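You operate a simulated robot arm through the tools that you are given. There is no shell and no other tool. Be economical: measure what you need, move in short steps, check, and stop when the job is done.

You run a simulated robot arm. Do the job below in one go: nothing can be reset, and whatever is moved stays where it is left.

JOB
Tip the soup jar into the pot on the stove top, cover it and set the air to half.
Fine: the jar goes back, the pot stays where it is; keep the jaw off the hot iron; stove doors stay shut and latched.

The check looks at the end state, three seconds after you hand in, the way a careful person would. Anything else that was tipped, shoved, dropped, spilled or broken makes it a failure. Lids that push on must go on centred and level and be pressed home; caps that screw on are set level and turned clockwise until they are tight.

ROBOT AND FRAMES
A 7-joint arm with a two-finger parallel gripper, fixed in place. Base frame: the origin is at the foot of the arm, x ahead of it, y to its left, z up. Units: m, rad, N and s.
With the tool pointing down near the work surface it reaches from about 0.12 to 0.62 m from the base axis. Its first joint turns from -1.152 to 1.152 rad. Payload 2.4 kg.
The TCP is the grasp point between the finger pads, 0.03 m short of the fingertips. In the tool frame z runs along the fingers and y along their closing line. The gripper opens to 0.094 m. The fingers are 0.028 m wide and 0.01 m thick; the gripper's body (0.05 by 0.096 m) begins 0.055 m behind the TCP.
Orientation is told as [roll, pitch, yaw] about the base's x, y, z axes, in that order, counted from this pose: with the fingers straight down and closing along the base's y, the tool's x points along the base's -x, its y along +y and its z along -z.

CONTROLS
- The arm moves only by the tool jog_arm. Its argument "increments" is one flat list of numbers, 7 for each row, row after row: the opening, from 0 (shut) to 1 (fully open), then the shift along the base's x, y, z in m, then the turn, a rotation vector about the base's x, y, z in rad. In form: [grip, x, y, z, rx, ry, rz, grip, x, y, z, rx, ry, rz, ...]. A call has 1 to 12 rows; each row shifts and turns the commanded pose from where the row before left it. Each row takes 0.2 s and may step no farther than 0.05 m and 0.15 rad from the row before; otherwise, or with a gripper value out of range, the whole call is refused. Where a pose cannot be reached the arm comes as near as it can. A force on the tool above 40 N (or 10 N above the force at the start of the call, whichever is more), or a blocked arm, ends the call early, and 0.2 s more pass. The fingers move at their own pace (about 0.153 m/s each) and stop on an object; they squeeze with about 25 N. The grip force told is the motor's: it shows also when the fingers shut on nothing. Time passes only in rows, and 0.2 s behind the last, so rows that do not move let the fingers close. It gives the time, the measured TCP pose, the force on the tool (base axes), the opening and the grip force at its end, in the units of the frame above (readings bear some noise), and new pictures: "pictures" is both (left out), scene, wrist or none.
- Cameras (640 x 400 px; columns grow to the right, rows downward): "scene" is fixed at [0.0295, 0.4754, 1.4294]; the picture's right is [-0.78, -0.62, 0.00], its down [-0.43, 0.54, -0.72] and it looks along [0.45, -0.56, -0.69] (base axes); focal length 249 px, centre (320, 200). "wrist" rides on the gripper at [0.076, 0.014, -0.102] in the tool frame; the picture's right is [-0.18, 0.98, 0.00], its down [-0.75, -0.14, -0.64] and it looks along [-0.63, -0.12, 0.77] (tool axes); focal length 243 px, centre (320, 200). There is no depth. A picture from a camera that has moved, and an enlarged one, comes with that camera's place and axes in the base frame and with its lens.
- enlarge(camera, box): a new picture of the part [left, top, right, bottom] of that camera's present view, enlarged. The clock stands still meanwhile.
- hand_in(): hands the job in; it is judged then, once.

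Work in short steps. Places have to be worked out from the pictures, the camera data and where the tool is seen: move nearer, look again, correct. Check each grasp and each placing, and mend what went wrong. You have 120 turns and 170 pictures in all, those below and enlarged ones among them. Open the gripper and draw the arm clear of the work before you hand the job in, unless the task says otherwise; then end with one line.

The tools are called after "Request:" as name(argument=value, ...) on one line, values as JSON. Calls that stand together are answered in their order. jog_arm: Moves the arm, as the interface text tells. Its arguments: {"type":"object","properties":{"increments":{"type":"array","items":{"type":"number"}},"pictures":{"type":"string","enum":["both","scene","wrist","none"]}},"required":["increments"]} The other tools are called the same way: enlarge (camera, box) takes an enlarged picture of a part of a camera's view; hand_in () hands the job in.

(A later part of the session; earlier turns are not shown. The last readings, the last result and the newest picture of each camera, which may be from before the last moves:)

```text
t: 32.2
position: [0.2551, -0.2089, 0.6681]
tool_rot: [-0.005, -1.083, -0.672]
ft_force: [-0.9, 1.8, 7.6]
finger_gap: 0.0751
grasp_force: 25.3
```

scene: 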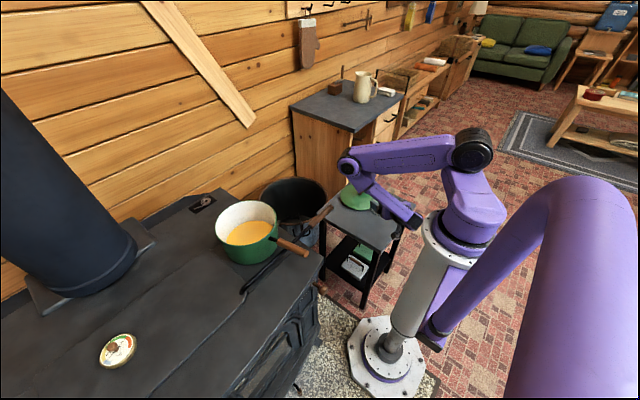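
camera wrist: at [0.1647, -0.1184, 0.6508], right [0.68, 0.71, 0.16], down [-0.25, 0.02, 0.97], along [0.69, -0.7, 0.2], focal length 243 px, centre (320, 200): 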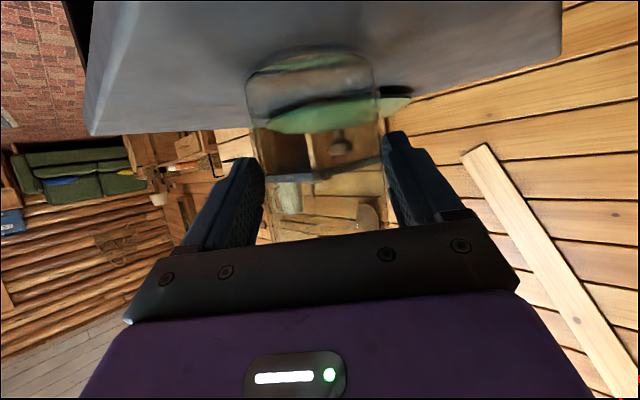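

Contact (7.6 N up). I open the fingers and look.

Request:
jog_arm(increments=[0.85, 0, 0, 0, 0, 0, 0, 1, 0, 0, 0, 0, 0, 0, 1, 0, 0, 0, 0, 0, 0])

Request:
enlarge(camera="wrist", box=[200, 40, 440, 260])

```text
t: 33.0
position: [0.2544, -0.2085, 0.6674]
tool_rot: [-0.004, -1.081, -0.671]
ft_force: [-0.2, 1.0, 0.1]
finger_gap: 0.0942
grasp_force: 0.1
camera wrist: at [0.1647, -0.1185, 0.6477], right [0.68, 0.71, 0.16], down [-0.25, 0.02, 0.97], along [0.69, -0.7, 0.2], focal length 243 px, centre (320, 200)
```

scene: 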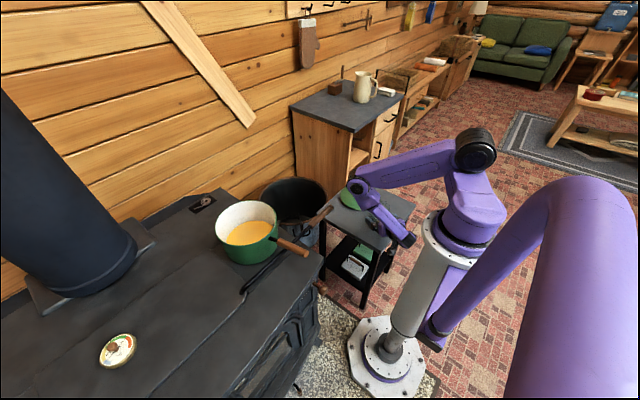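
wrist: 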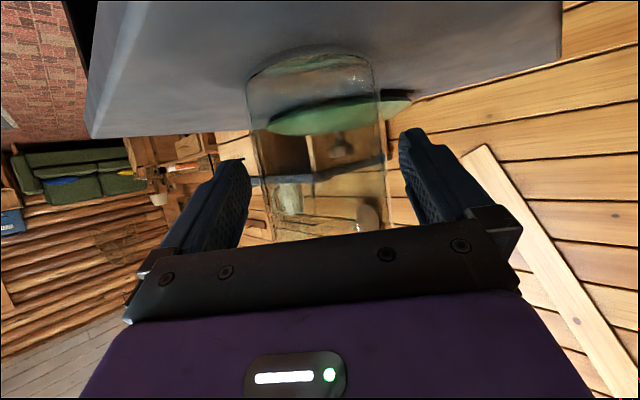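

```text
1.82 times, centred on (320, 150) of wrist
camera zoom: at [0.1647, -0.1185, 0.6477], right [0.68, 0.71, 0.16], down [-0.25, 0.02, 0.97], along [0.69, -0.7, 0.2], focal length 441 px, centre (320, 291)
```

zoom: 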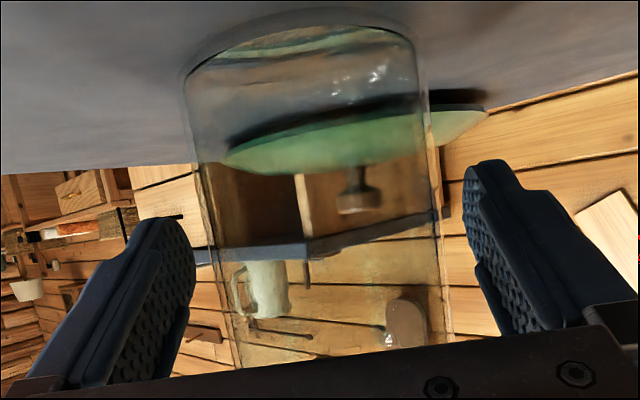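

The jar stands released, centred between the open fingers. I retrace: raise 3.5 cm, untilt about the grasp point, and rise clear.

Request:
jog_arm(increments=[1, 0, 0, 0.018, 0, 0, 0, 1, 0, 0, 0.018, 0, 0, 0, 1, 0, 0, 0, 0.0754, 0.0934, 0, 1, 0, 0, 0, 0.0754, 0.0934, 0, 1, 0, 0, 0, 0.0754, 0.0934, 0, 1, 0, 0, 0, 0.0754, 0.0934, 0, 1, 0, 0, 0, 0.0754, 0.0934, 0, 1, 0, 0, 0, 0.0754, 0.0934, 0], pictures="wrist")

```text
t: 34.8
position: [0.2533, -0.2097, 0.7037]
tool_rot: [0.001, -0.357, -0.674]
ft_force: [-0.5, -0.2, 0.2]
finger_gap: 0.094
grasp_force: 0.1
camera wrist: at [0.1787, -0.1305, 0.7721], right [0.75, 0.66, 0.07], down [0.29, -0.41, 0.86], along [0.6, -0.63, -0.5], focal length 243 px, centre (320, 200)
```

wrist: 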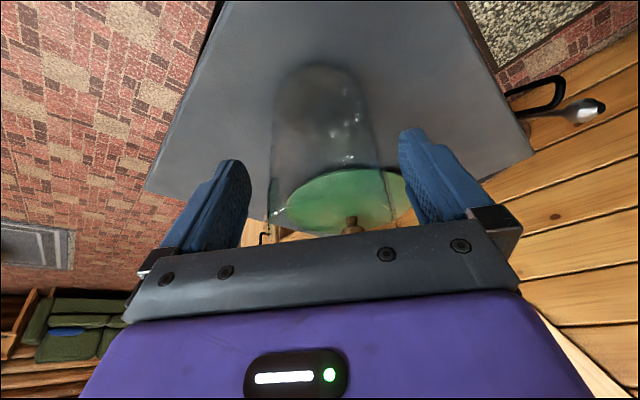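

Clear and untouched. I finish untilting and rise to z≈0.83.

Request:
jog_arm(increments=[1, 0, 0, 0.01, 0.0754, 0.0934, 0, 1, 0, 0, 0.01, 0.0754, 0.0934, 0, 1, 0, 0, 0.02, 0.0754, 0.0934, 0, 1, 0, 0, 0.04, 0, 0, 0, 1, 0.01, 0, 0.04, 0, 0, 0, 1, 0.01, 0, 0.01, 0, 0, 0])

Request:
enlarge(camera="scene", box=[330, 160, 430, 260])

```text
t: 36.2
position: [0.2733, -0.2079, 0.8337]
tool_rot: [0.002, 0.0, -0.677]
ft_force: [0.7, -0.1, 0.0]
finger_gap: 0.0937
grasp_force: 0.0
camera wrist: at [0.223, -0.1493, 0.9355], right [0.76, 0.65, 0.0], down [0.5, -0.58, 0.64], along [0.42, -0.49, -0.77], focal length 243 px, centre (320, 200)
```

scene: 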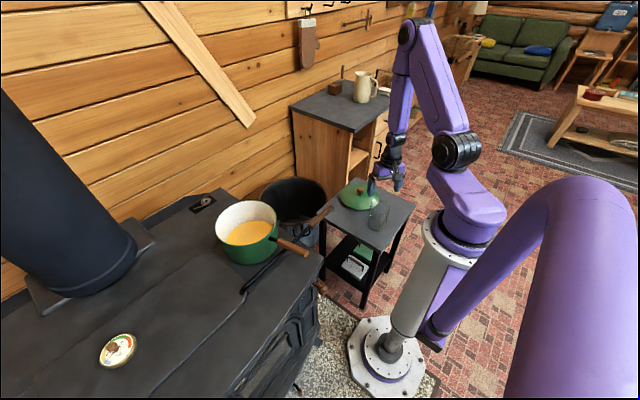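
wrist: 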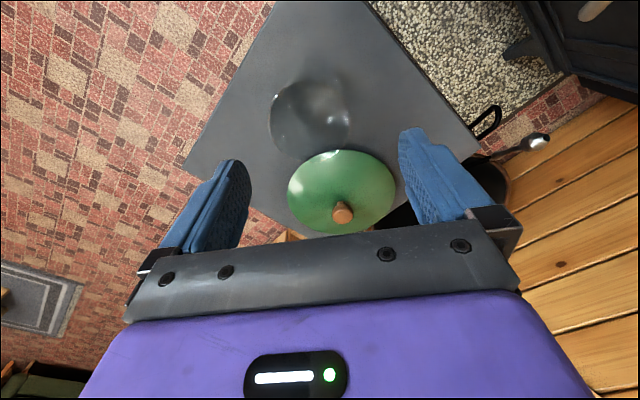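

```text
4.00 times, centred on (380, 210) of scene
camera zoom: at [0.0295, 0.4754, 1.4294], right [-0.78, -0.62, 0.0], down [-0.43, 0.54, -0.72], along [0.45, -0.56, -0.69], focal length 996 px, centre (80, 160)
```

zoom: 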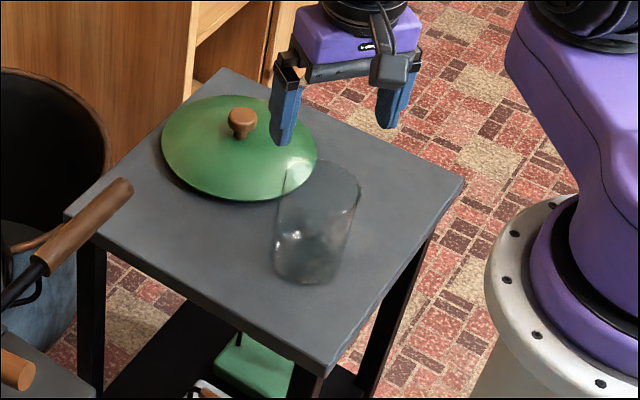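

The jar is back and upright. Now to the lid: its knob is near [0.42, -0.32, 0.65]; I move over it.

Request:
jog_arm(increments=[1, 0.0294, -0.0224, 0, 0, 0, 0, 1, 0.0294, -0.0224, 0, 0, 0, 0, 1, 0.0294, -0.0224, 0, 0, 0, 0, 1, 0.0294, -0.0224, 0, 0, 0, 0, 1, 0.0294, -0.0224, 0, 0, 0, 0, 0.7, 0, 0, -0.04, 0, 0, 0, 0.7, 0, 0, 0, 0, 0, 0])

Request:
enlarge(camera="scene", box=[330, 140, 430, 240])

```text
t: 37.8
position: [0.421, -0.3201, 0.7925]
tool_rot: [0.003, 0.0, -0.675]
ft_force: [-0.4, 0.5, -0.2]
finger_gap: 0.066
grasp_force: 0.1
camera wrist: at [0.3707, -0.2626, 0.8942], right [0.76, 0.65, 0.0], down [0.5, -0.58, 0.64], along [0.42, -0.49, -0.77], focal length 243 px, centre (320, 200)
```

scene: 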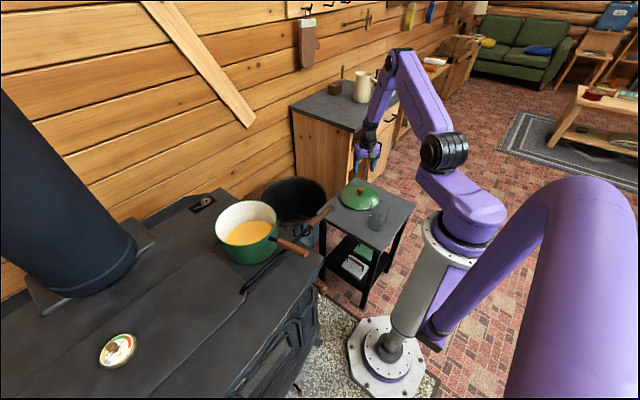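
wrist: 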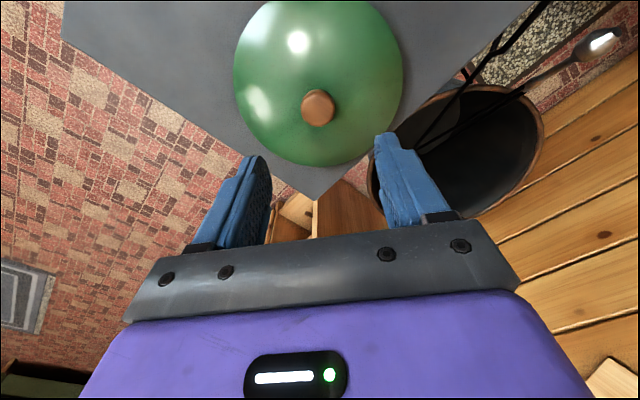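

```text
4.00 times, centred on (380, 190) of scene
camera zoom: at [0.0295, 0.4754, 1.4294], right [-0.78, -0.62, 0.0], down [-0.43, 0.54, -0.72], along [0.45, -0.56, -0.69], focal length 996 px, centre (80, 240)
```

zoom: 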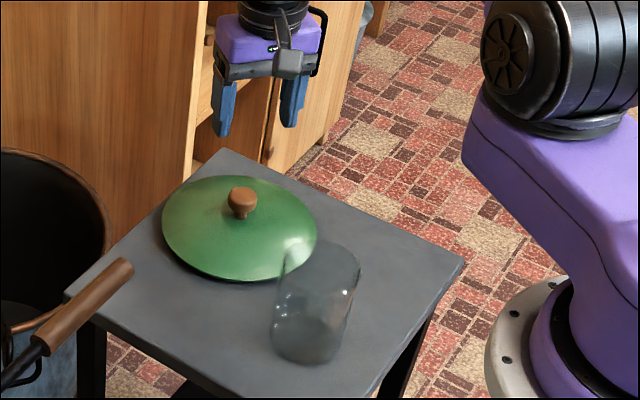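

The knob is about 4 mm radially out and 2 mm to the side of the tool axis, top near z≈0.66. I correct and go down to z≈0.70 for a check.

Request:
jog_arm(increments=[0.7, 0.002, -0.004, -0.04, 0, 0, 0, 0.7, 0, 0, -0.04, 0, 0, 0, 0.7, 0, 0, -0.01, 0, 0, 0, 0.7, 0, 0, 0, 0, 0, 0], pictures="wrist")

Request:
enlarge(camera="scene", box=[330, 150, 400, 220])

Request:
enlarge(camera="wrist", box=[230, 80, 430, 220])

```text
t: 38.8
position: [0.4231, -0.3241, 0.7031]
tool_rot: [0.003, 0.001, -0.676]
ft_force: [-0.1, 0.6, 0.5]
finger_gap: 0.066
grasp_force: 0.1
camera wrist: at [0.3728, -0.2662, 0.8053], right [0.76, 0.65, 0.0], down [0.5, -0.58, 0.64], along [0.42, -0.49, -0.77], focal length 243 px, centre (320, 200)
```

wrist: 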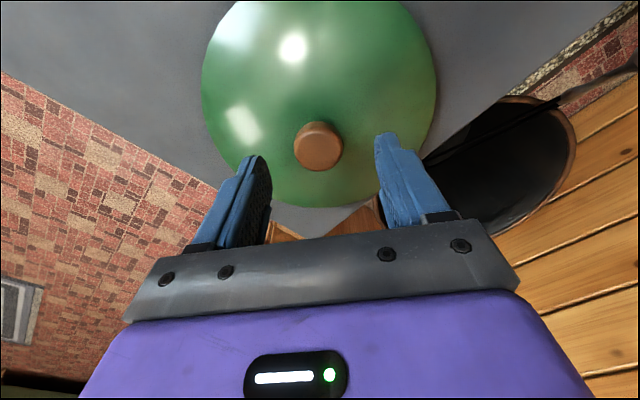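

```text
5.71 times, centred on (365, 185) of scene
camera zoom: at [0.0295, 0.4754, 1.4294], right [-0.78, -0.62, 0.0], down [-0.43, 0.54, -0.72], along [0.45, -0.56, -0.69], focal length 1423 px, centre (63, 286)
```

zoom: 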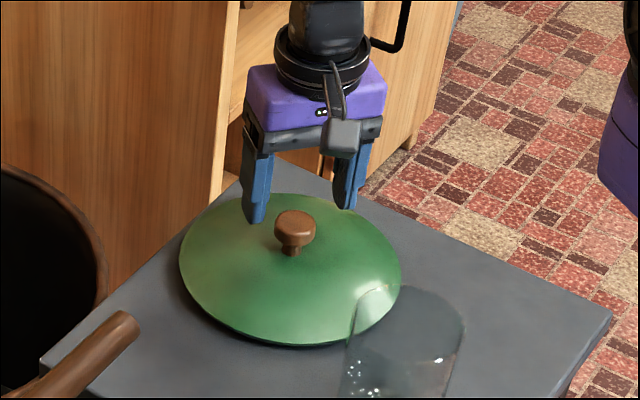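

```text
2.86 times, centred on (330, 150) of wrist
camera zoom: at [0.3728, -0.2662, 0.8053], right [0.76, 0.65, 0.0], down [0.5, -0.58, 0.64], along [0.42, -0.49, -0.77], focal length 693 px, centre (291, 343)
```

zoom: 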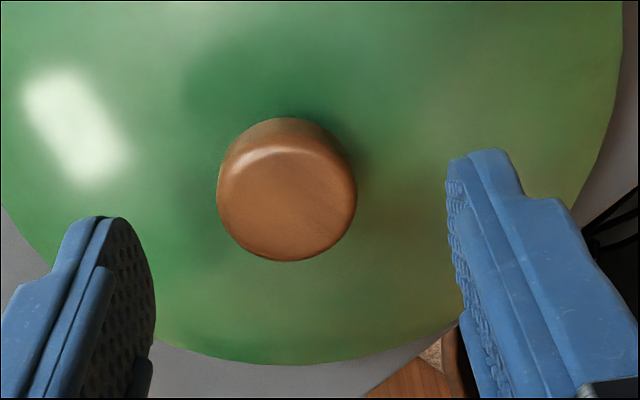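

The knob is centred, its top near z≈0.662 with the dome around 0.625. I lower to z≈0.658 and close on the knob.

Request:
jog_arm(increments=[0.7, 0.001, 0, -0.025, 0, 0, 0, 0.7, 0, 0, -0.02, 0, 0, 0, 0.7, 0, 0, 0, 0, 0, 0, 0.4, 0, 0, 0, 0, 0, 0, 0.15, 0, 0, 0, 0, 0, 0, 0.15, 0, 0, 0, 0, 0, 0])

Request:
enlarge(camera="scene", box=[330, 150, 400, 220])

```text
t: 40.2
position: [0.4247, -0.3246, 0.658]
tool_rot: [0.003, 0.001, -0.675]
ft_force: [0.1, -0.8, 0.7]
finger_gap: 0.0328
grasp_force: 25.1
camera wrist: at [0.3734, -0.2658, 0.7606], right [0.76, 0.65, 0.0], down [0.5, -0.58, 0.64], along [0.42, -0.49, -0.77], focal length 243 px, centre (320, 200)
```

scene: 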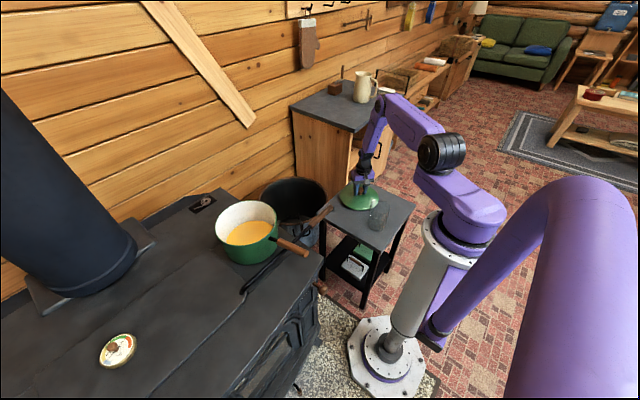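
wrist: 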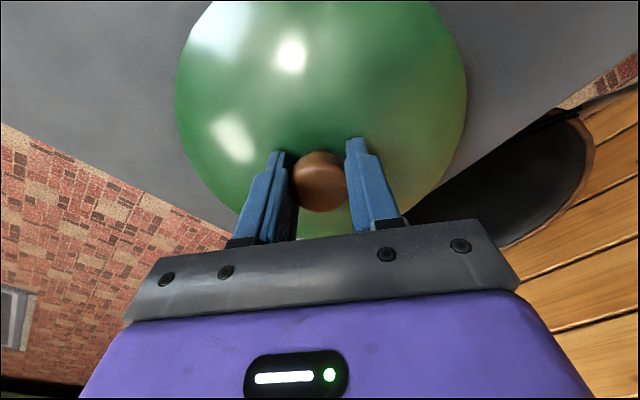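

```text
5.71 times, centred on (365, 185) of scene
camera zoom: at [0.0295, 0.4754, 1.4294], right [-0.78, -0.62, 0.0], down [-0.43, 0.54, -0.72], along [0.45, -0.56, -0.69], focal length 1423 px, centre (63, 286)
```

zoom: 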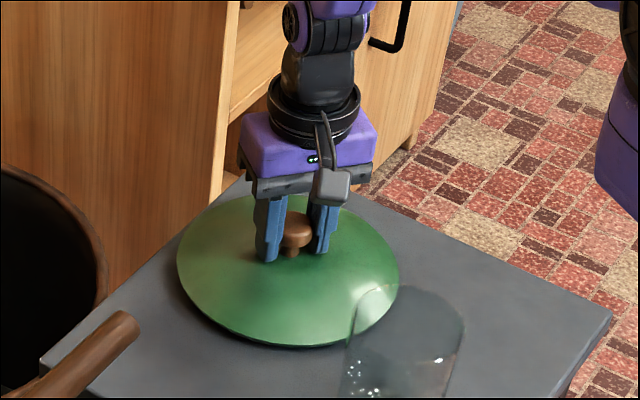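

The knob is gripped (gap 0.033 m). I lift straight up and check that the lid hangs level.

Request:
jog_arm(increments=[0.15, 0, 0, 0.015, 0, 0, 0, 0.15, 0, 0, 0.03, 0, 0, 0, 0.15, 0, 0, 0.04, 0, 0, 0, 0.15, 0, 0, 0.04, 0, 0, 0, 0.15, 0, 0, 0.02, 0, 0, 0])

Request:
enlarge(camera="scene", box=[320, 110, 420, 240])

```text
t: 41.4
position: [0.4248, -0.3237, 0.8027]
tool_rot: [0.001, 0.0, -0.676]
ft_force: [-0.5, -0.3, -1.8]
finger_gap: 0.0327
grasp_force: 25.1
camera wrist: at [0.3734, -0.2654, 0.9056], right [0.76, 0.65, 0.0], down [0.5, -0.58, 0.64], along [0.42, -0.49, -0.77], focal length 243 px, centre (320, 200)
```

scene: 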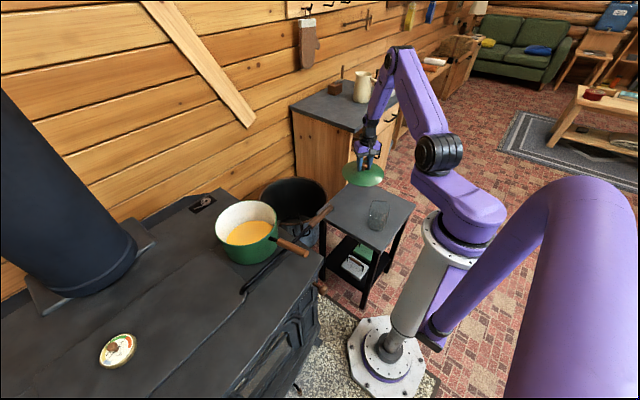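
wrist: 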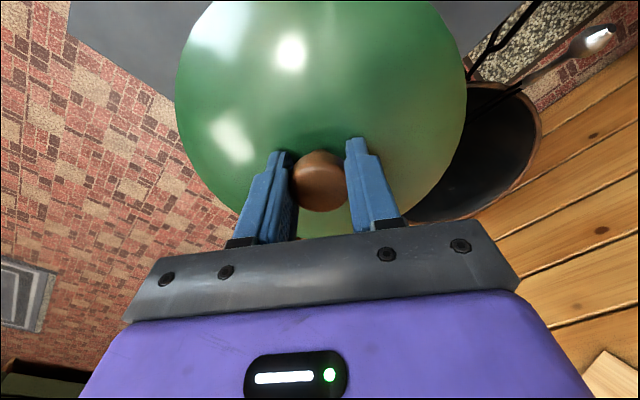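

```text
3.08 times, centred on (370, 175) of scene
camera zoom: at [0.0295, 0.4754, 1.4294], right [-0.78, -0.62, 0.0], down [-0.43, 0.54, -0.72], along [0.45, -0.56, -0.69], focal length 766 px, centre (166, 277)
```

zoom: 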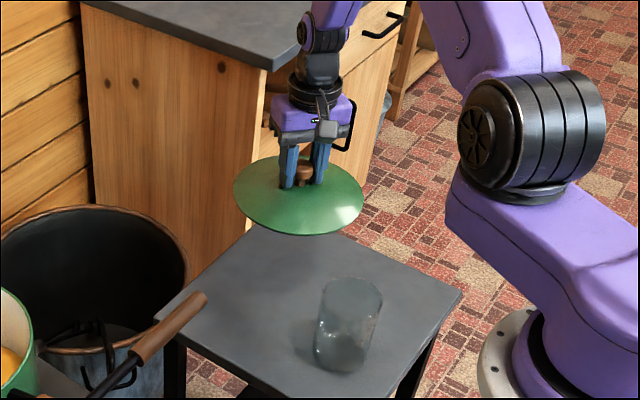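

The lid hangs level. I raise it and swing to about -10°, stopping there to view the pot past the lid for a precise location.

Request:
jog_arm(increments=[0.15, 0.0126, 0.0289, 0.025, 0, 0, 0.062, 0.15, 0.0126, 0.0289, 0.025, 0, 0, 0.062, 0.15, 0.0126, 0.0289, 0.025, 0, 0, 0.062, 0.15, 0.0126, 0.0289, 0.025, 0, 0, 0.062, 0.15, 0.0126, 0.0289, 0.025, 0, 0, 0.062, 0.15, 0.0126, 0.0289, 0.025, 0, 0, 0.062, 0.15, 0.0126, 0.0289, 0.025, 0, 0, 0.062, 0.15, 0.0126, 0.0289, 0.025, 0, 0, 0.062, 0.15, 0, 0, 0, 0, 0, 0])

```text
t: 43.4
position: [0.5261, -0.0931, 1.0032]
tool_rot: [0.003, -0.001, -0.18]
ft_force: [-0.5, 0.6, -1.4]
finger_gap: 0.0325
grasp_force: 25.6
camera wrist: at [0.4527, -0.065, 1.1053], right [0.36, 0.93, 0.0], down [0.72, -0.27, 0.64], along [0.6, -0.23, -0.77], focal length 243 px, centre (320, 200)
```

scene: 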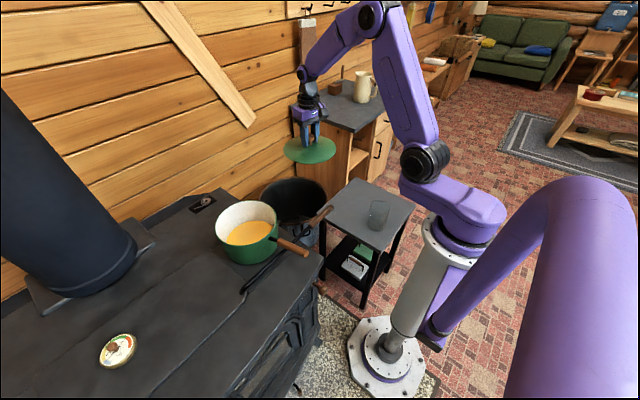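
wrist: 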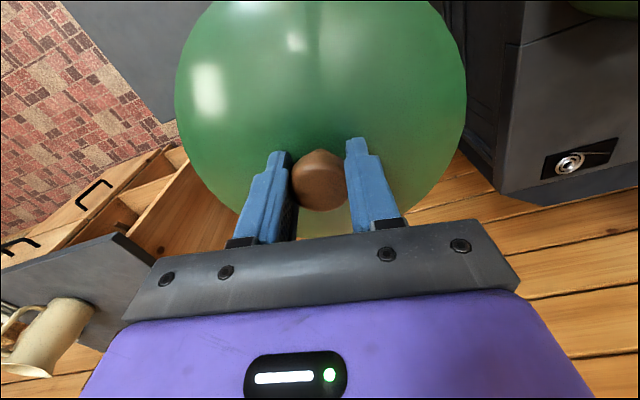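

The pot is just out of view at the upper right; I pull back and up a little so the camera sees its rim beside the lid.

Request:
jog_arm(increments=[0.15, -0.0252, 0.0186, 0.0294, 0, 0, 0, 0.15, -0.0252, 0.0186, 0.0294, 0, 0, 0, 0.15, -0.0252, 0.0186, 0.0294, 0, 0, 0, 0.15, -0.0252, 0.0186, 0.0294, 0, 0, 0, 0.15, -0.0252, 0.0186, 0.0294, 0, 0, 0, 0.15, 0, 0, 0, 0, 0, 0], pictures="wrist")

Request:
enlarge(camera="wrist", box=[400, 0, 640, 150])

Request:
enlarge(camera="scene", box=[200, 180, 300, 280])

```text
t: 44.8
position: [0.3981, 0.0006, 1.1496]
tool_rot: [0.003, 0.0, -0.182]
ft_force: [0.1, -0.5, -1.2]
finger_gap: 0.0327
grasp_force: 25.0
camera wrist: at [0.3258, 0.0276, 1.2529], right [0.36, 0.93, 0.0], down [0.72, -0.28, 0.64], along [0.6, -0.23, -0.77], focal length 243 px, centre (320, 200)
```

wrist: 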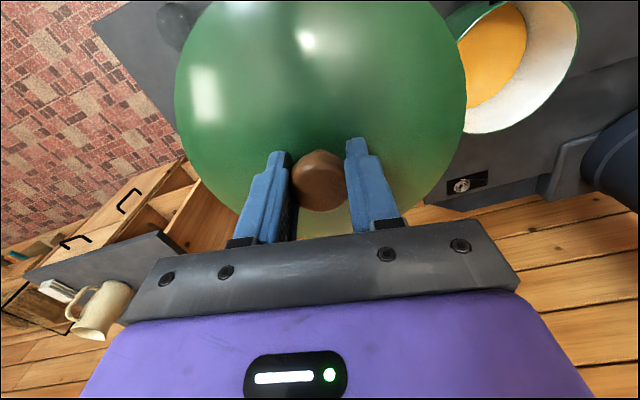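

```text
2.67 times, centred on (520, 75) of wrist
camera zoom: at [0.3258, 0.0276, 1.2529], right [0.36, 0.93, 0.0], down [0.72, -0.28, 0.64], along [0.6, -0.23, -0.77], focal length 647 px, centre (-213, 533)
```

zoom: 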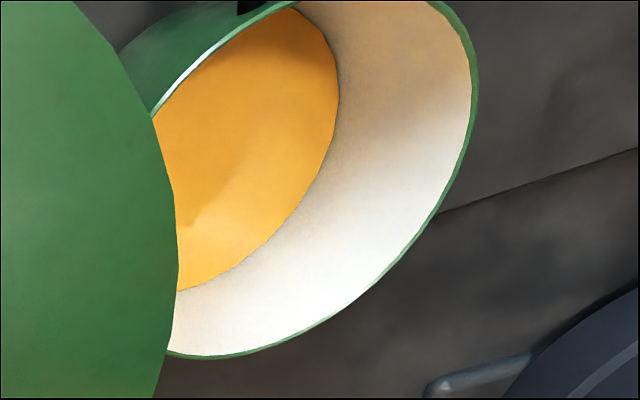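

```text
4.00 times, centred on (250, 230) of scene
camera zoom: at [0.0295, 0.4755, 1.4294], right [-0.78, -0.62, 0.0], down [-0.43, 0.54, -0.72], along [0.45, -0.56, -0.69], focal length 996 px, centre (600, 80)
```

zoom: 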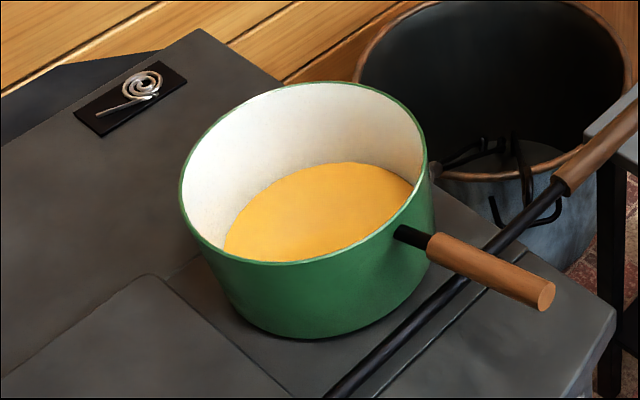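

Fitting the rim from both views gives the pot centre at about [0.493, 0.2365], rim z≈0.885. I enlarge the knob in the hand to learn where the lid's centre sits relative to the TCP.

Request:
enlarge(camera="wrist", box=[160, 0, 480, 250])

Request:
enlarge(camera="wrist", box=[260, 130, 380, 220])

```text
1.60 times, centred on (320, 125) of wrist
camera zoom: at [0.3258, 0.0276, 1.2529], right [0.36, 0.93, 0.0], down [0.72, -0.28, 0.64], along [0.6, -0.23, -0.77], focal length 388 px, centre (320, 320)
```

zoom: 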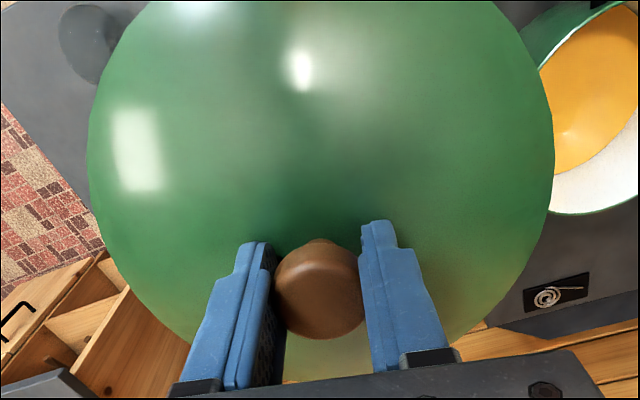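

```text
4.44 times, centred on (320, 175) of wrist
camera zoom: at [0.3258, 0.0276, 1.2529], right [0.36, 0.93, 0.0], down [0.72, -0.28, 0.64], along [0.6, -0.23, -0.77], focal length 1078 px, centre (320, 311)
```

zoom: 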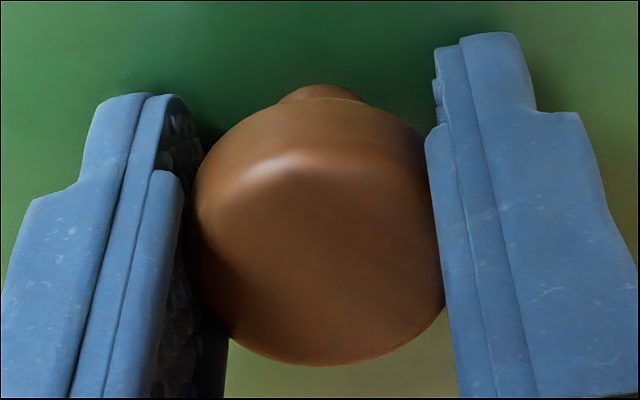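

Lid centre coincides with the TCP to within ~3 mm. I carry the lid to directly above the pot at z≈1.03.

Request:
jog_arm(increments=[0.15, 0.0136, 0.0338, -0.01, 0, 0, 0.083, 0.15, 0.0136, 0.0338, -0.0171, 0, 0, 0.083, 0.15, 0.0136, 0.0338, -0.0171, 0, 0, 0.083, 0.15, 0.0136, 0.0338, -0.0171, 0, 0, 0.083, 0.15, 0.0136, 0.0338, -0.0171, 0, 0, 0.083, 0.15, 0.0136, 0.0338, -0.0171, 0, 0, 0.083, 0.15, 0.0136, 0.033, -0.0171, 0, 0, 0.083, 0.15, 0, 0, 0, 0, 0, 0, 0.15, 0, 0, 0, 0, 0, 0])

Request:
enlarge(camera="scene", box=[180, 150, 320, 290])

```text
t: 46.8
position: [0.4936, 0.2356, 1.0366]
tool_rot: [0.002, 0.0, 0.402]
ft_force: [-0.9, -0.3, -2.1]
finger_gap: 0.0321
grasp_force: 24.7
camera wrist: at [0.418, 0.2194, 1.1393], right [-0.21, 0.98, 0.0], down [0.75, 0.16, 0.64], along [0.63, 0.14, -0.77], focal length 243 px, centre (320, 200)
```

scene: 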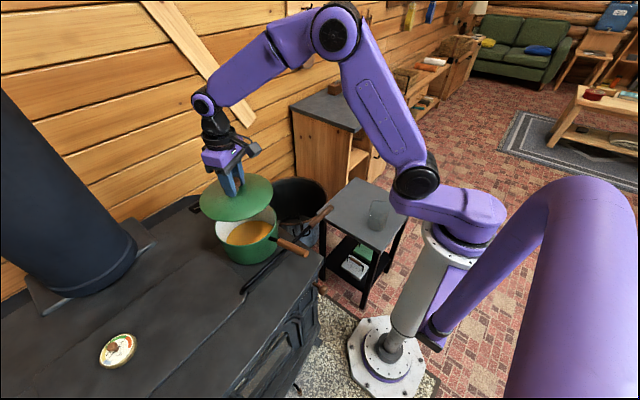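
wrist: 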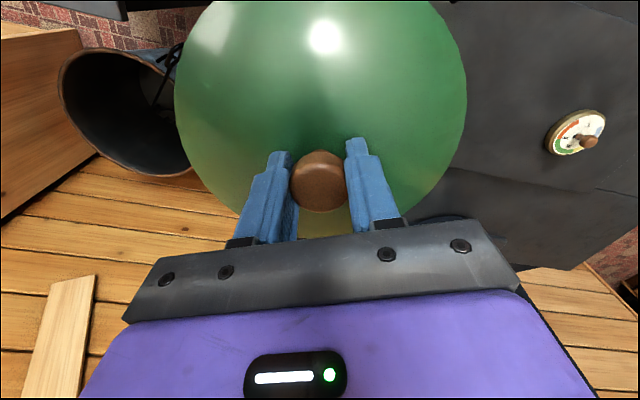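

```text
2.86 times, centred on (250, 220) of scene
camera zoom: at [0.0295, 0.4755, 1.4294], right [-0.78, -0.62, 0.0], down [-0.43, 0.54, -0.72], along [0.45, -0.56, -0.69], focal length 712 px, centre (520, 143)
```

zoom: 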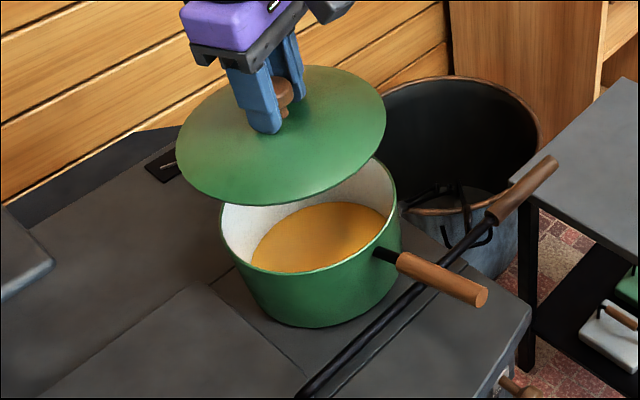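

The lid appears over the pot with only the camera's perspective separating them. I lower to about 2 cm above the rim and compare the outlines.

Request:
jog_arm(increments=[0.15, 0, 0, -0.03, 0, 0, 0, 0.15, 0, 0, -0.03, 0, 0, 0, 0.15, 0, 0, -0.012, 0, 0, 0, 0.15, 0, 0, 0, 0, 0, 0, 0.15, 0, 0, 0, 0, 0, 0], pictures="none")

Request:
enlarge(camera="scene", box=[200, 180, 300, 280])

```text
t: 48.0
position: [0.4935, 0.236, 0.9655]
tool_rot: [0.003, 0.001, 0.401]
ft_force: [-0.3, -0.4, -2.1]
finger_gap: 0.0321
grasp_force: 25.0
```

```text
4.00 times, centred on (250, 230) of scene
camera zoom: at [0.0296, 0.4755, 1.4294], right [-0.78, -0.62, 0.0], down [-0.43, 0.54, -0.72], along [0.45, -0.56, -0.69], focal length 996 px, centre (600, 80)
```

zoom: 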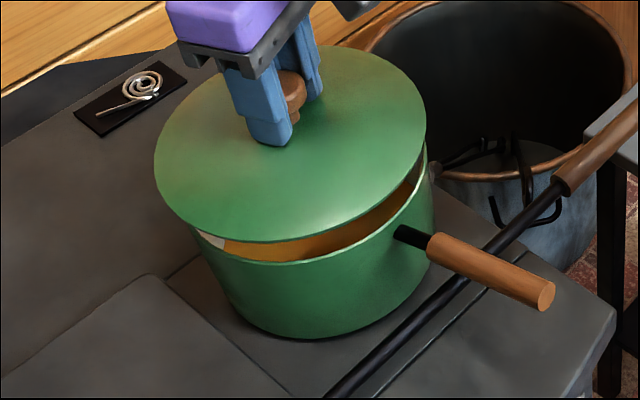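

Outlines look aligned within a few millimetres. I lower gently toward contact.

Request:
jog_arm(increments=[0.15, 0, 0, -0.015, 0, 0, 0, 0.15, 0, 0, -0.007, 0, 0, 0, 0.15, 0, 0, 0, 0, 0, 0], pictures="none")

Request:
enlarge(camera="scene", box=[200, 180, 300, 280])

```text
t: 48.8
position: [0.4941, 0.2347, 0.9423]
tool_rot: [0.001, 0.001, 0.401]
ft_force: [0.3, -0.2, -1.7]
finger_gap: 0.0322
grasp_force: 24.9
```

```text
4.00 times, centred on (250, 230) of scene
camera zoom: at [0.0296, 0.4755, 1.4294], right [-0.78, -0.62, 0.0], down [-0.43, 0.54, -0.72], along [0.45, -0.56, -0.69], focal length 996 px, centre (600, 80)
```

zoom: 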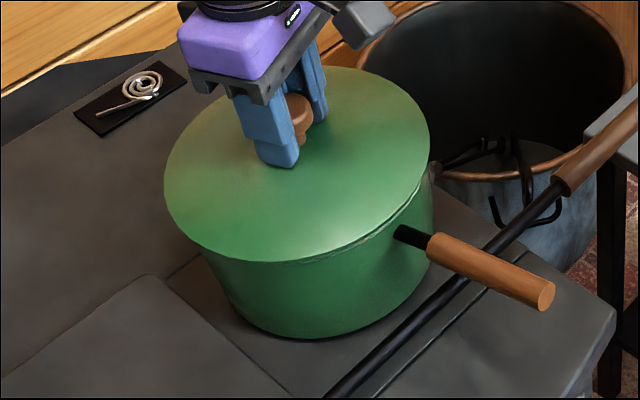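

The lid is a few millimetres above the rim and about 3 mm too far to the picture's left; I correct that and lower in small steps until contact.

Request:
jog_arm(increments=[0.15, -0.0023, -0.0019, 0, 0, 0, 0, 0.15, 0, 0, -0.004, 0, 0, 0, 0.15, 0, 0, 0, 0, 0, 0], pictures="none")

Request:
enlarge(camera="scene", box=[210, 190, 290, 270])

```text
t: 49.6
position: [0.4922, 0.2346, 0.9389]
tool_rot: [0.003, -0.001, 0.402]
ft_force: [-0.6, 0.4, -1.8]
finger_gap: 0.032
grasp_force: 25.2
```

```text
5.00 times, centred on (250, 230) of scene
camera zoom: at [0.0296, 0.4755, 1.4294], right [-0.78, -0.62, 0.0], down [-0.43, 0.54, -0.72], along [0.45, -0.56, -0.69], focal length 1245 px, centre (670, 50)
```

zoom: 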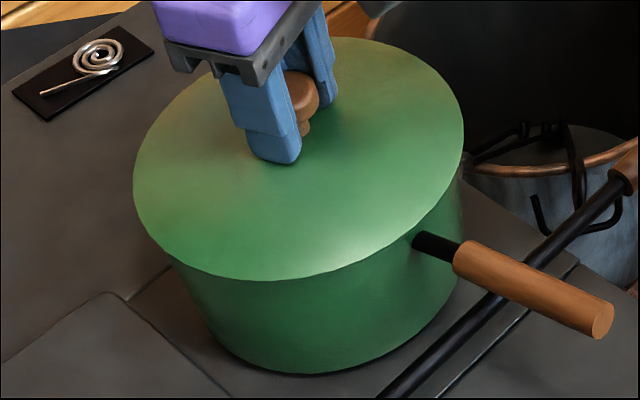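

Overhang is now symmetric left and right. I keep lowering by 2 mm steps to contact.

Request:
jog_arm(increments=[0.15, 0, 0, -0.002, 0, 0, 0, 0.15, 0, 0, -0.002, 0, 0, 0, 0.15, 0, 0, 0, 0, 0, 0], pictures="none")

Request:
jog_arm(increments=[0.15, 0, 0, -0.002, 0, 0, 0, 0.15, 0, 0, 0, 0, 0, 0], pictures="none")

```text
t: 50.4
position: [0.4916, 0.2336, 0.9355]
tool_rot: [0.003, -0.001, 0.402]
ft_force: [0.8, -0.4, 3.8]
finger_gap: 0.0321
grasp_force: 24.9
```

```text
t: 51.0
position: [0.493, 0.2324, 0.9356]
tool_rot: [0.001, -0.004, 0.401]
ft_force: [-7.1, -5.4, 38.6]
finger_gap: 0.0322
grasp_force: 24.8
```

Firm contact at TCP z≈0.9355. I ease the pressure and look at the seating.

Request:
jog_arm(increments=[0.15, 0, 0, 0.0018, 0, 0, 0, 0.15, 0, 0, 0, 0, 0, 0])

Request:
enlarge(camera="scene", box=[210, 190, 290, 270])

```text
t: 51.6
position: [0.4921, 0.2331, 0.9355]
tool_rot: [0.003, -0.004, 0.401]
ft_force: [-2.8, -2.0, 21.3]
finger_gap: 0.0319
grasp_force: 24.9
camera wrist: at [0.416, 0.2167, 1.0372], right [-0.21, 0.98, 0.0], down [0.75, 0.16, 0.64], along [0.63, 0.14, -0.77], focal length 243 px, centre (320, 200)
```

scene: 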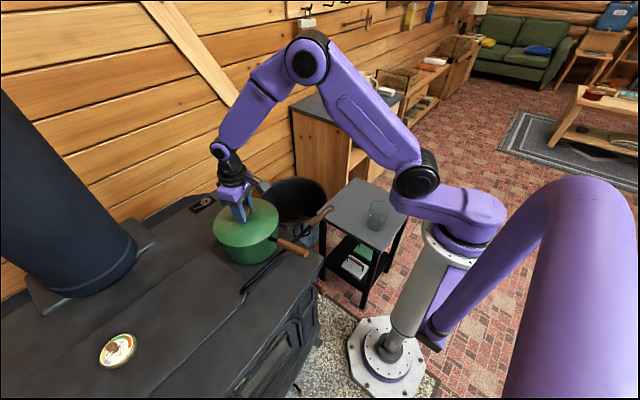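
wrist: 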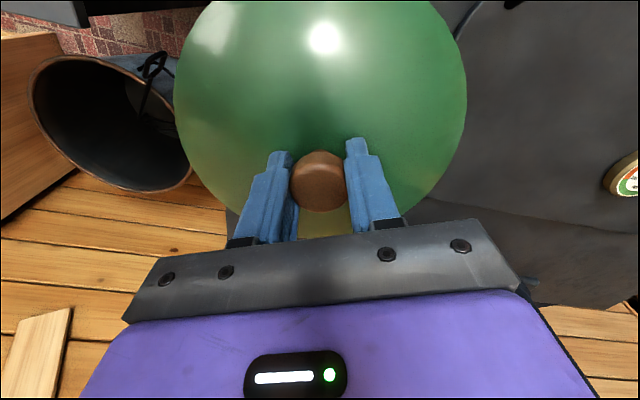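

```text
5.00 times, centred on (250, 230) of scene
camera zoom: at [0.0291, 0.4752, 1.4295], right [-0.78, -0.62, 0.0], down [-0.43, 0.54, -0.72], along [0.45, -0.56, -0.69], focal length 1245 px, centre (670, 50)
```

zoom: 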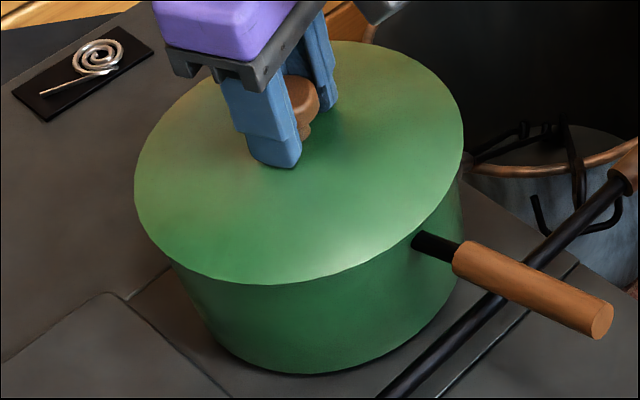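

The lid looks level and centred and the pot hasn't moved. I relieve the remaining force and release the knob.

Request:
jog_arm(increments=[0.15, 0, 0, 0.0015, 0, 0, 0, 0.15, 0, 0, 0, 0, 0, 0, 0.4, 0, 0, 0, 0, 0, 0, 0.6, 0, 0, 0, 0, 0, 0], pictures="wrist")

Request:
enlarge(camera="scene", box=[210, 190, 290, 270])

```text
t: 52.6
position: [0.4915, 0.2331, 0.9361]
tool_rot: [0.002, -0.001, 0.401]
ft_force: [0.9, 0.2, 0.5]
finger_gap: 0.0565
grasp_force: 0.0
camera wrist: at [0.4157, 0.2164, 1.0386], right [-0.21, 0.98, 0.0], down [0.75, 0.16, 0.64], along [0.63, 0.14, -0.77], focal length 243 px, centre (320, 200)
```

wrist: 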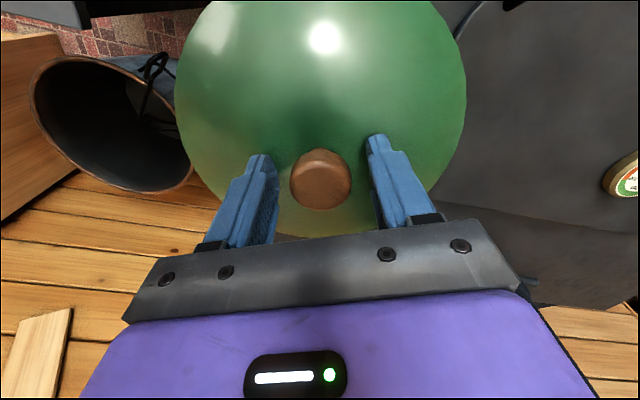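

```text
5.00 times, centred on (250, 230) of scene
camera zoom: at [0.0295, 0.4754, 1.4294], right [-0.78, -0.62, 0.0], down [-0.43, 0.54, -0.72], along [0.45, -0.56, -0.69], focal length 1245 px, centre (670, 50)
```

zoom: 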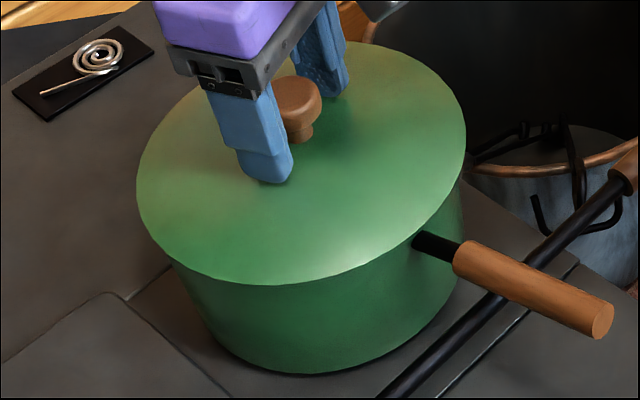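

Lid released and still. I rise straight up and view the lid from the wrist camera to verify centring.

Request:
jog_arm(increments=[0.6, 0, 0, 0.03, 0, 0, 0, 0.6, 0, 0, 0.05, 0, 0, 0, 0.6, -0.02, -0.01, 0.04, 0, 0, 0, 0.6, -0.03, -0.01, 0.035, 0, 0, 0, 0.6, -0.03, -0.01, 0.035, 0, 0, 0])

Request:
enlarge(camera="scene", box=[210, 190, 290, 270])

```text
t: 53.8
position: [0.411, 0.2022, 1.1279]
tool_rot: [0.002, 0.0, 0.402]
ft_force: [-0.3, 0.4, -0.1]
finger_gap: 0.0565
grasp_force: 0.0
camera wrist: at [0.3358, 0.1863, 1.2297], right [-0.21, 0.98, 0.0], down [0.75, 0.16, 0.64], along [0.63, 0.14, -0.77], focal length 243 px, centre (320, 200)
```

scene: 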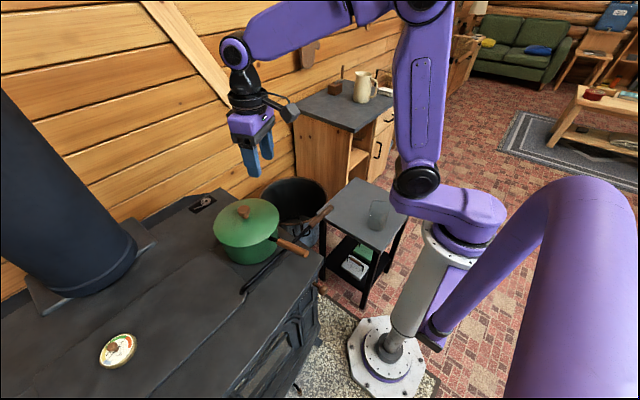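
wrist: 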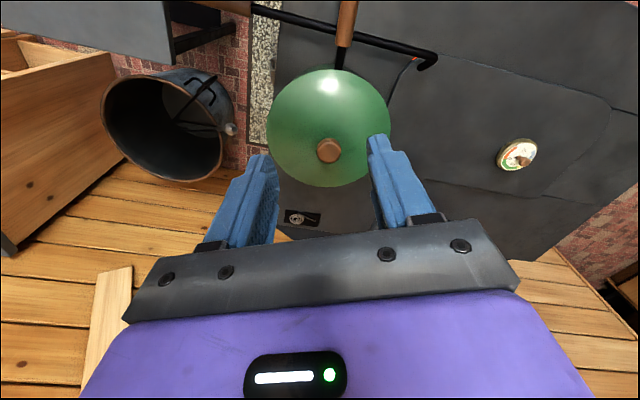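

```text
5.00 times, centred on (250, 230) of scene
camera zoom: at [0.0295, 0.4754, 1.4294], right [-0.78, -0.62, 0.0], down [-0.43, 0.54, -0.72], along [0.45, -0.56, -0.69], focal length 1245 px, centre (670, 50)
```

zoom: 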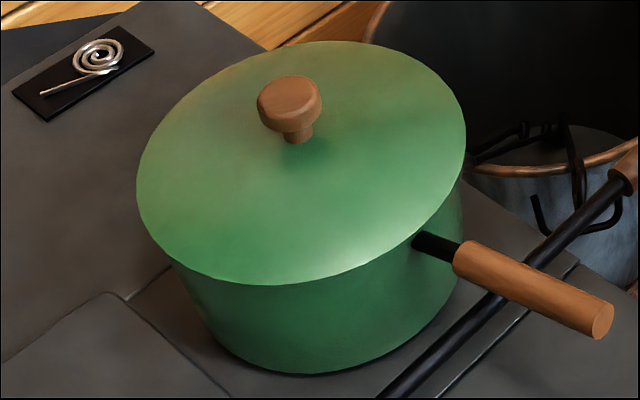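

Lid is centred and level on the pot. Next the air slider: knob near [0.237, 0.20, 0.726], at LOW, with HALF about 0.03 m further along +y. I move in front of the stove for a closer look.

Request:
jog_arm(increments=[0.6, -0.0252, -0.0053, -0.0297, 0, 0, -0.0537, 0.6, -0.0252, -0.0053, -0.0297, 0, 0, -0.0537, 0.6, -0.0252, -0.0053, -0.0297, 0, 0, -0.0537, 0.6, -0.0252, -0.0053, -0.0297, 0, 0, -0.0537, 0.6, -0.0252, -0.0053, -0.0297, 0, 0, -0.0537, 0.6, -0.0252, -0.0053, -0.0297, 0, 0, -0.0537, 0.6, 0, 0, 0, 0, 0, 0])

```text
t: 55.4
position: [0.2615, 0.1707, 0.9474]
tool_rot: [0.001, -0.001, 0.076]
ft_force: [-0.1, 0.4, 0.8]
finger_gap: 0.0563
grasp_force: 0.1
camera wrist: at [0.1835, 0.18, 1.0498], right [0.11, 0.99, 0.0], down [0.76, -0.08, 0.64], along [0.64, -0.07, -0.77], focal length 243 px, centre (320, 200)
```

scene: 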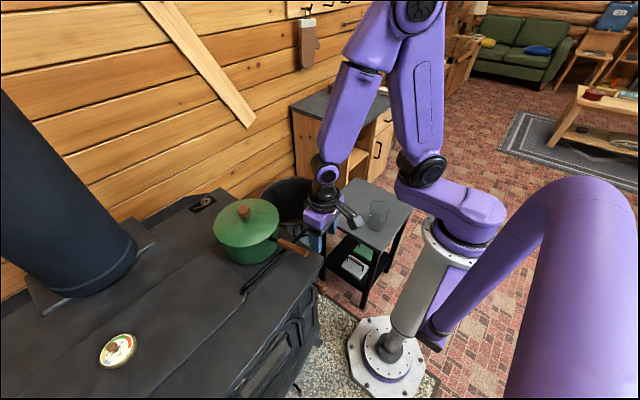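
wrist: 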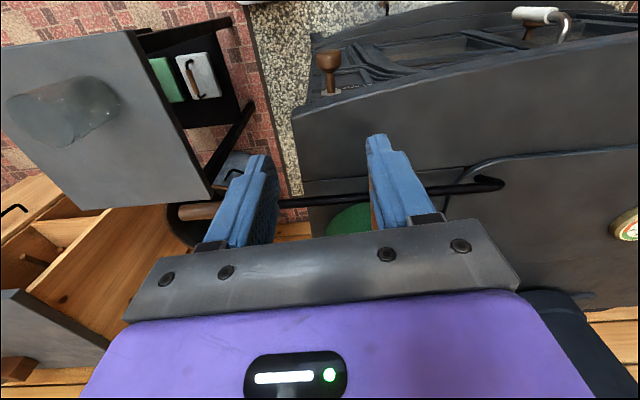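

The knob is visible in the wrist view; I enlarge it to locate it.

Request:
enlarge(camera="wrist", box=[270, 10, 430, 130])

Request:
enlarge(camera="scene", box=[280, 250, 350, 310])

```text
3.33 times, centred on (350, 70) of wrist
camera zoom: at [0.1835, 0.18, 1.0498], right [0.11, 0.99, 0.0], down [0.76, -0.08, 0.64], along [0.64, -0.07, -0.77], focal length 809 px, centre (220, 633)
```

zoom: 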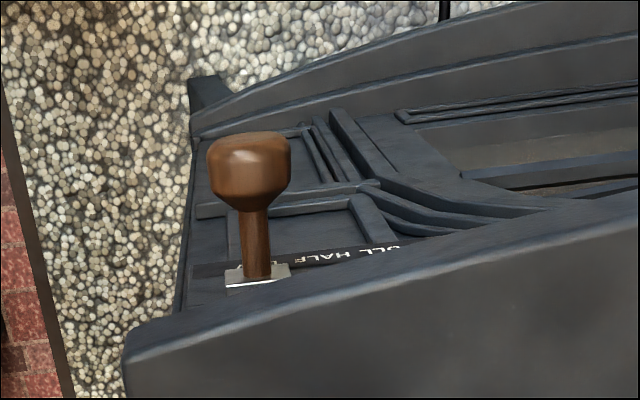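

```text
6.67 times, centred on (315, 280) of scene
camera zoom: at [0.0296, 0.4754, 1.4294], right [-0.78, -0.62, 0.0], down [-0.43, 0.54, -0.72], along [0.45, -0.56, -0.69], focal length 1660 px, centre (353, -333)
```

zoom: 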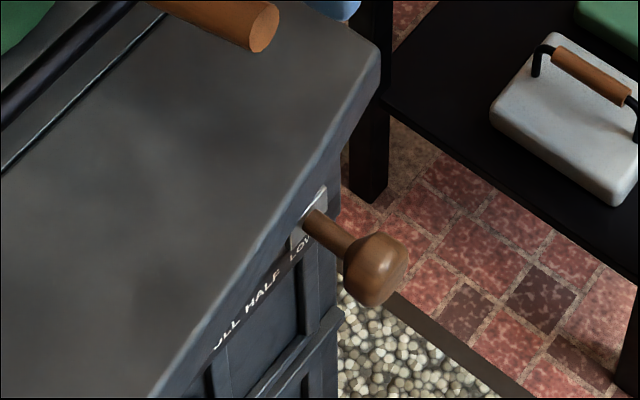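

Triangulating: knob centre ≈ [0.248, 0.185, 0.69], stem along x, HALF about +0.03 m in y, stove-top edge at x≈0.27, z≈0.765. I go down in front of the edge at x≈0.235, fingers straddling the knob's y.

Request:
jog_arm(increments=[0.6, -0.009, 0.005, -0.037, 0, 0, -0.025, 0.6, -0.009, 0.005, -0.037, 0, 0, -0.025, 0.6, -0.009, 0.004, -0.037, 0, 0, -0.025, 0.6, 0, 0, -0.03, 0, 0, 0, 0.6, 0, 0, 0, 0, 0, 0])

Request:
enlarge(camera="scene", box=[260, 210, 380, 310])

```text
t: 56.6
position: [0.2343, 0.1853, 0.8075]
tool_rot: [0.005, 0.0, 0.004]
ft_force: [0.6, 0.1, -0.5]
finger_gap: 0.0566
grasp_force: 0.0
camera wrist: at [0.1576, 0.1997, 0.9095], right [0.18, 0.98, 0.0], down [0.75, -0.14, 0.64], along [0.63, -0.11, -0.77], focal length 243 px, centre (320, 200)
```

scene: 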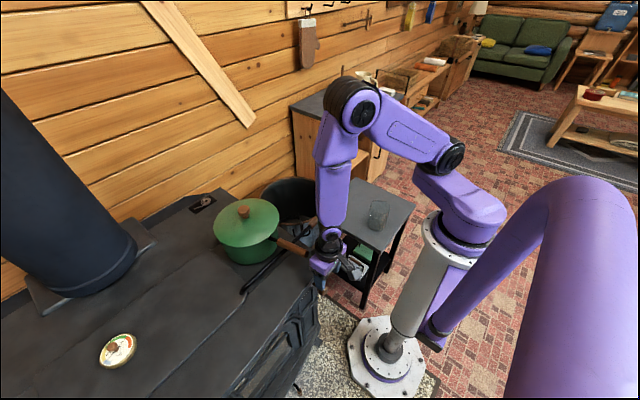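
wrist: 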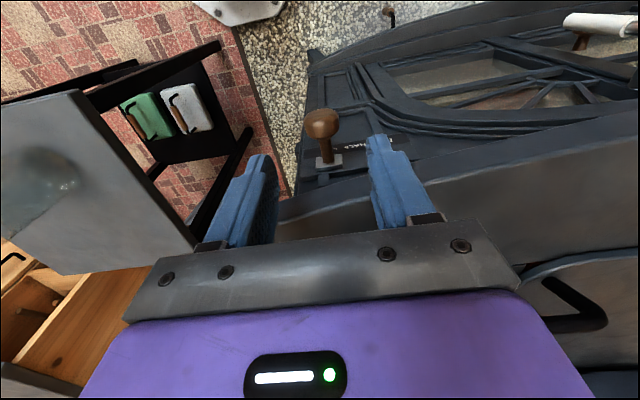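

```text
4.00 times, centred on (320, 260) of scene
camera zoom: at [0.0295, 0.4754, 1.4294], right [-0.78, -0.62, 0.0], down [-0.43, 0.54, -0.72], along [0.45, -0.56, -0.69], focal length 996 px, centre (320, -40)
```

zoom: 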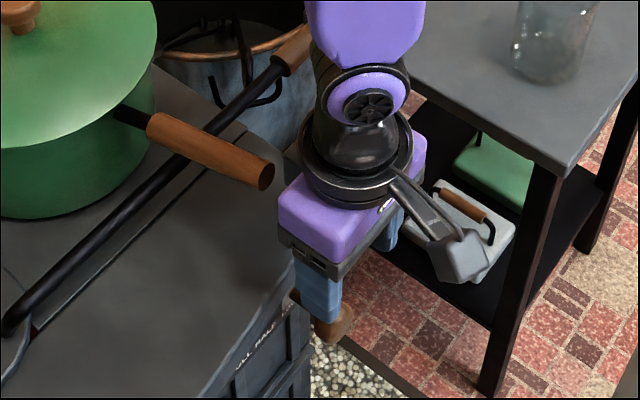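

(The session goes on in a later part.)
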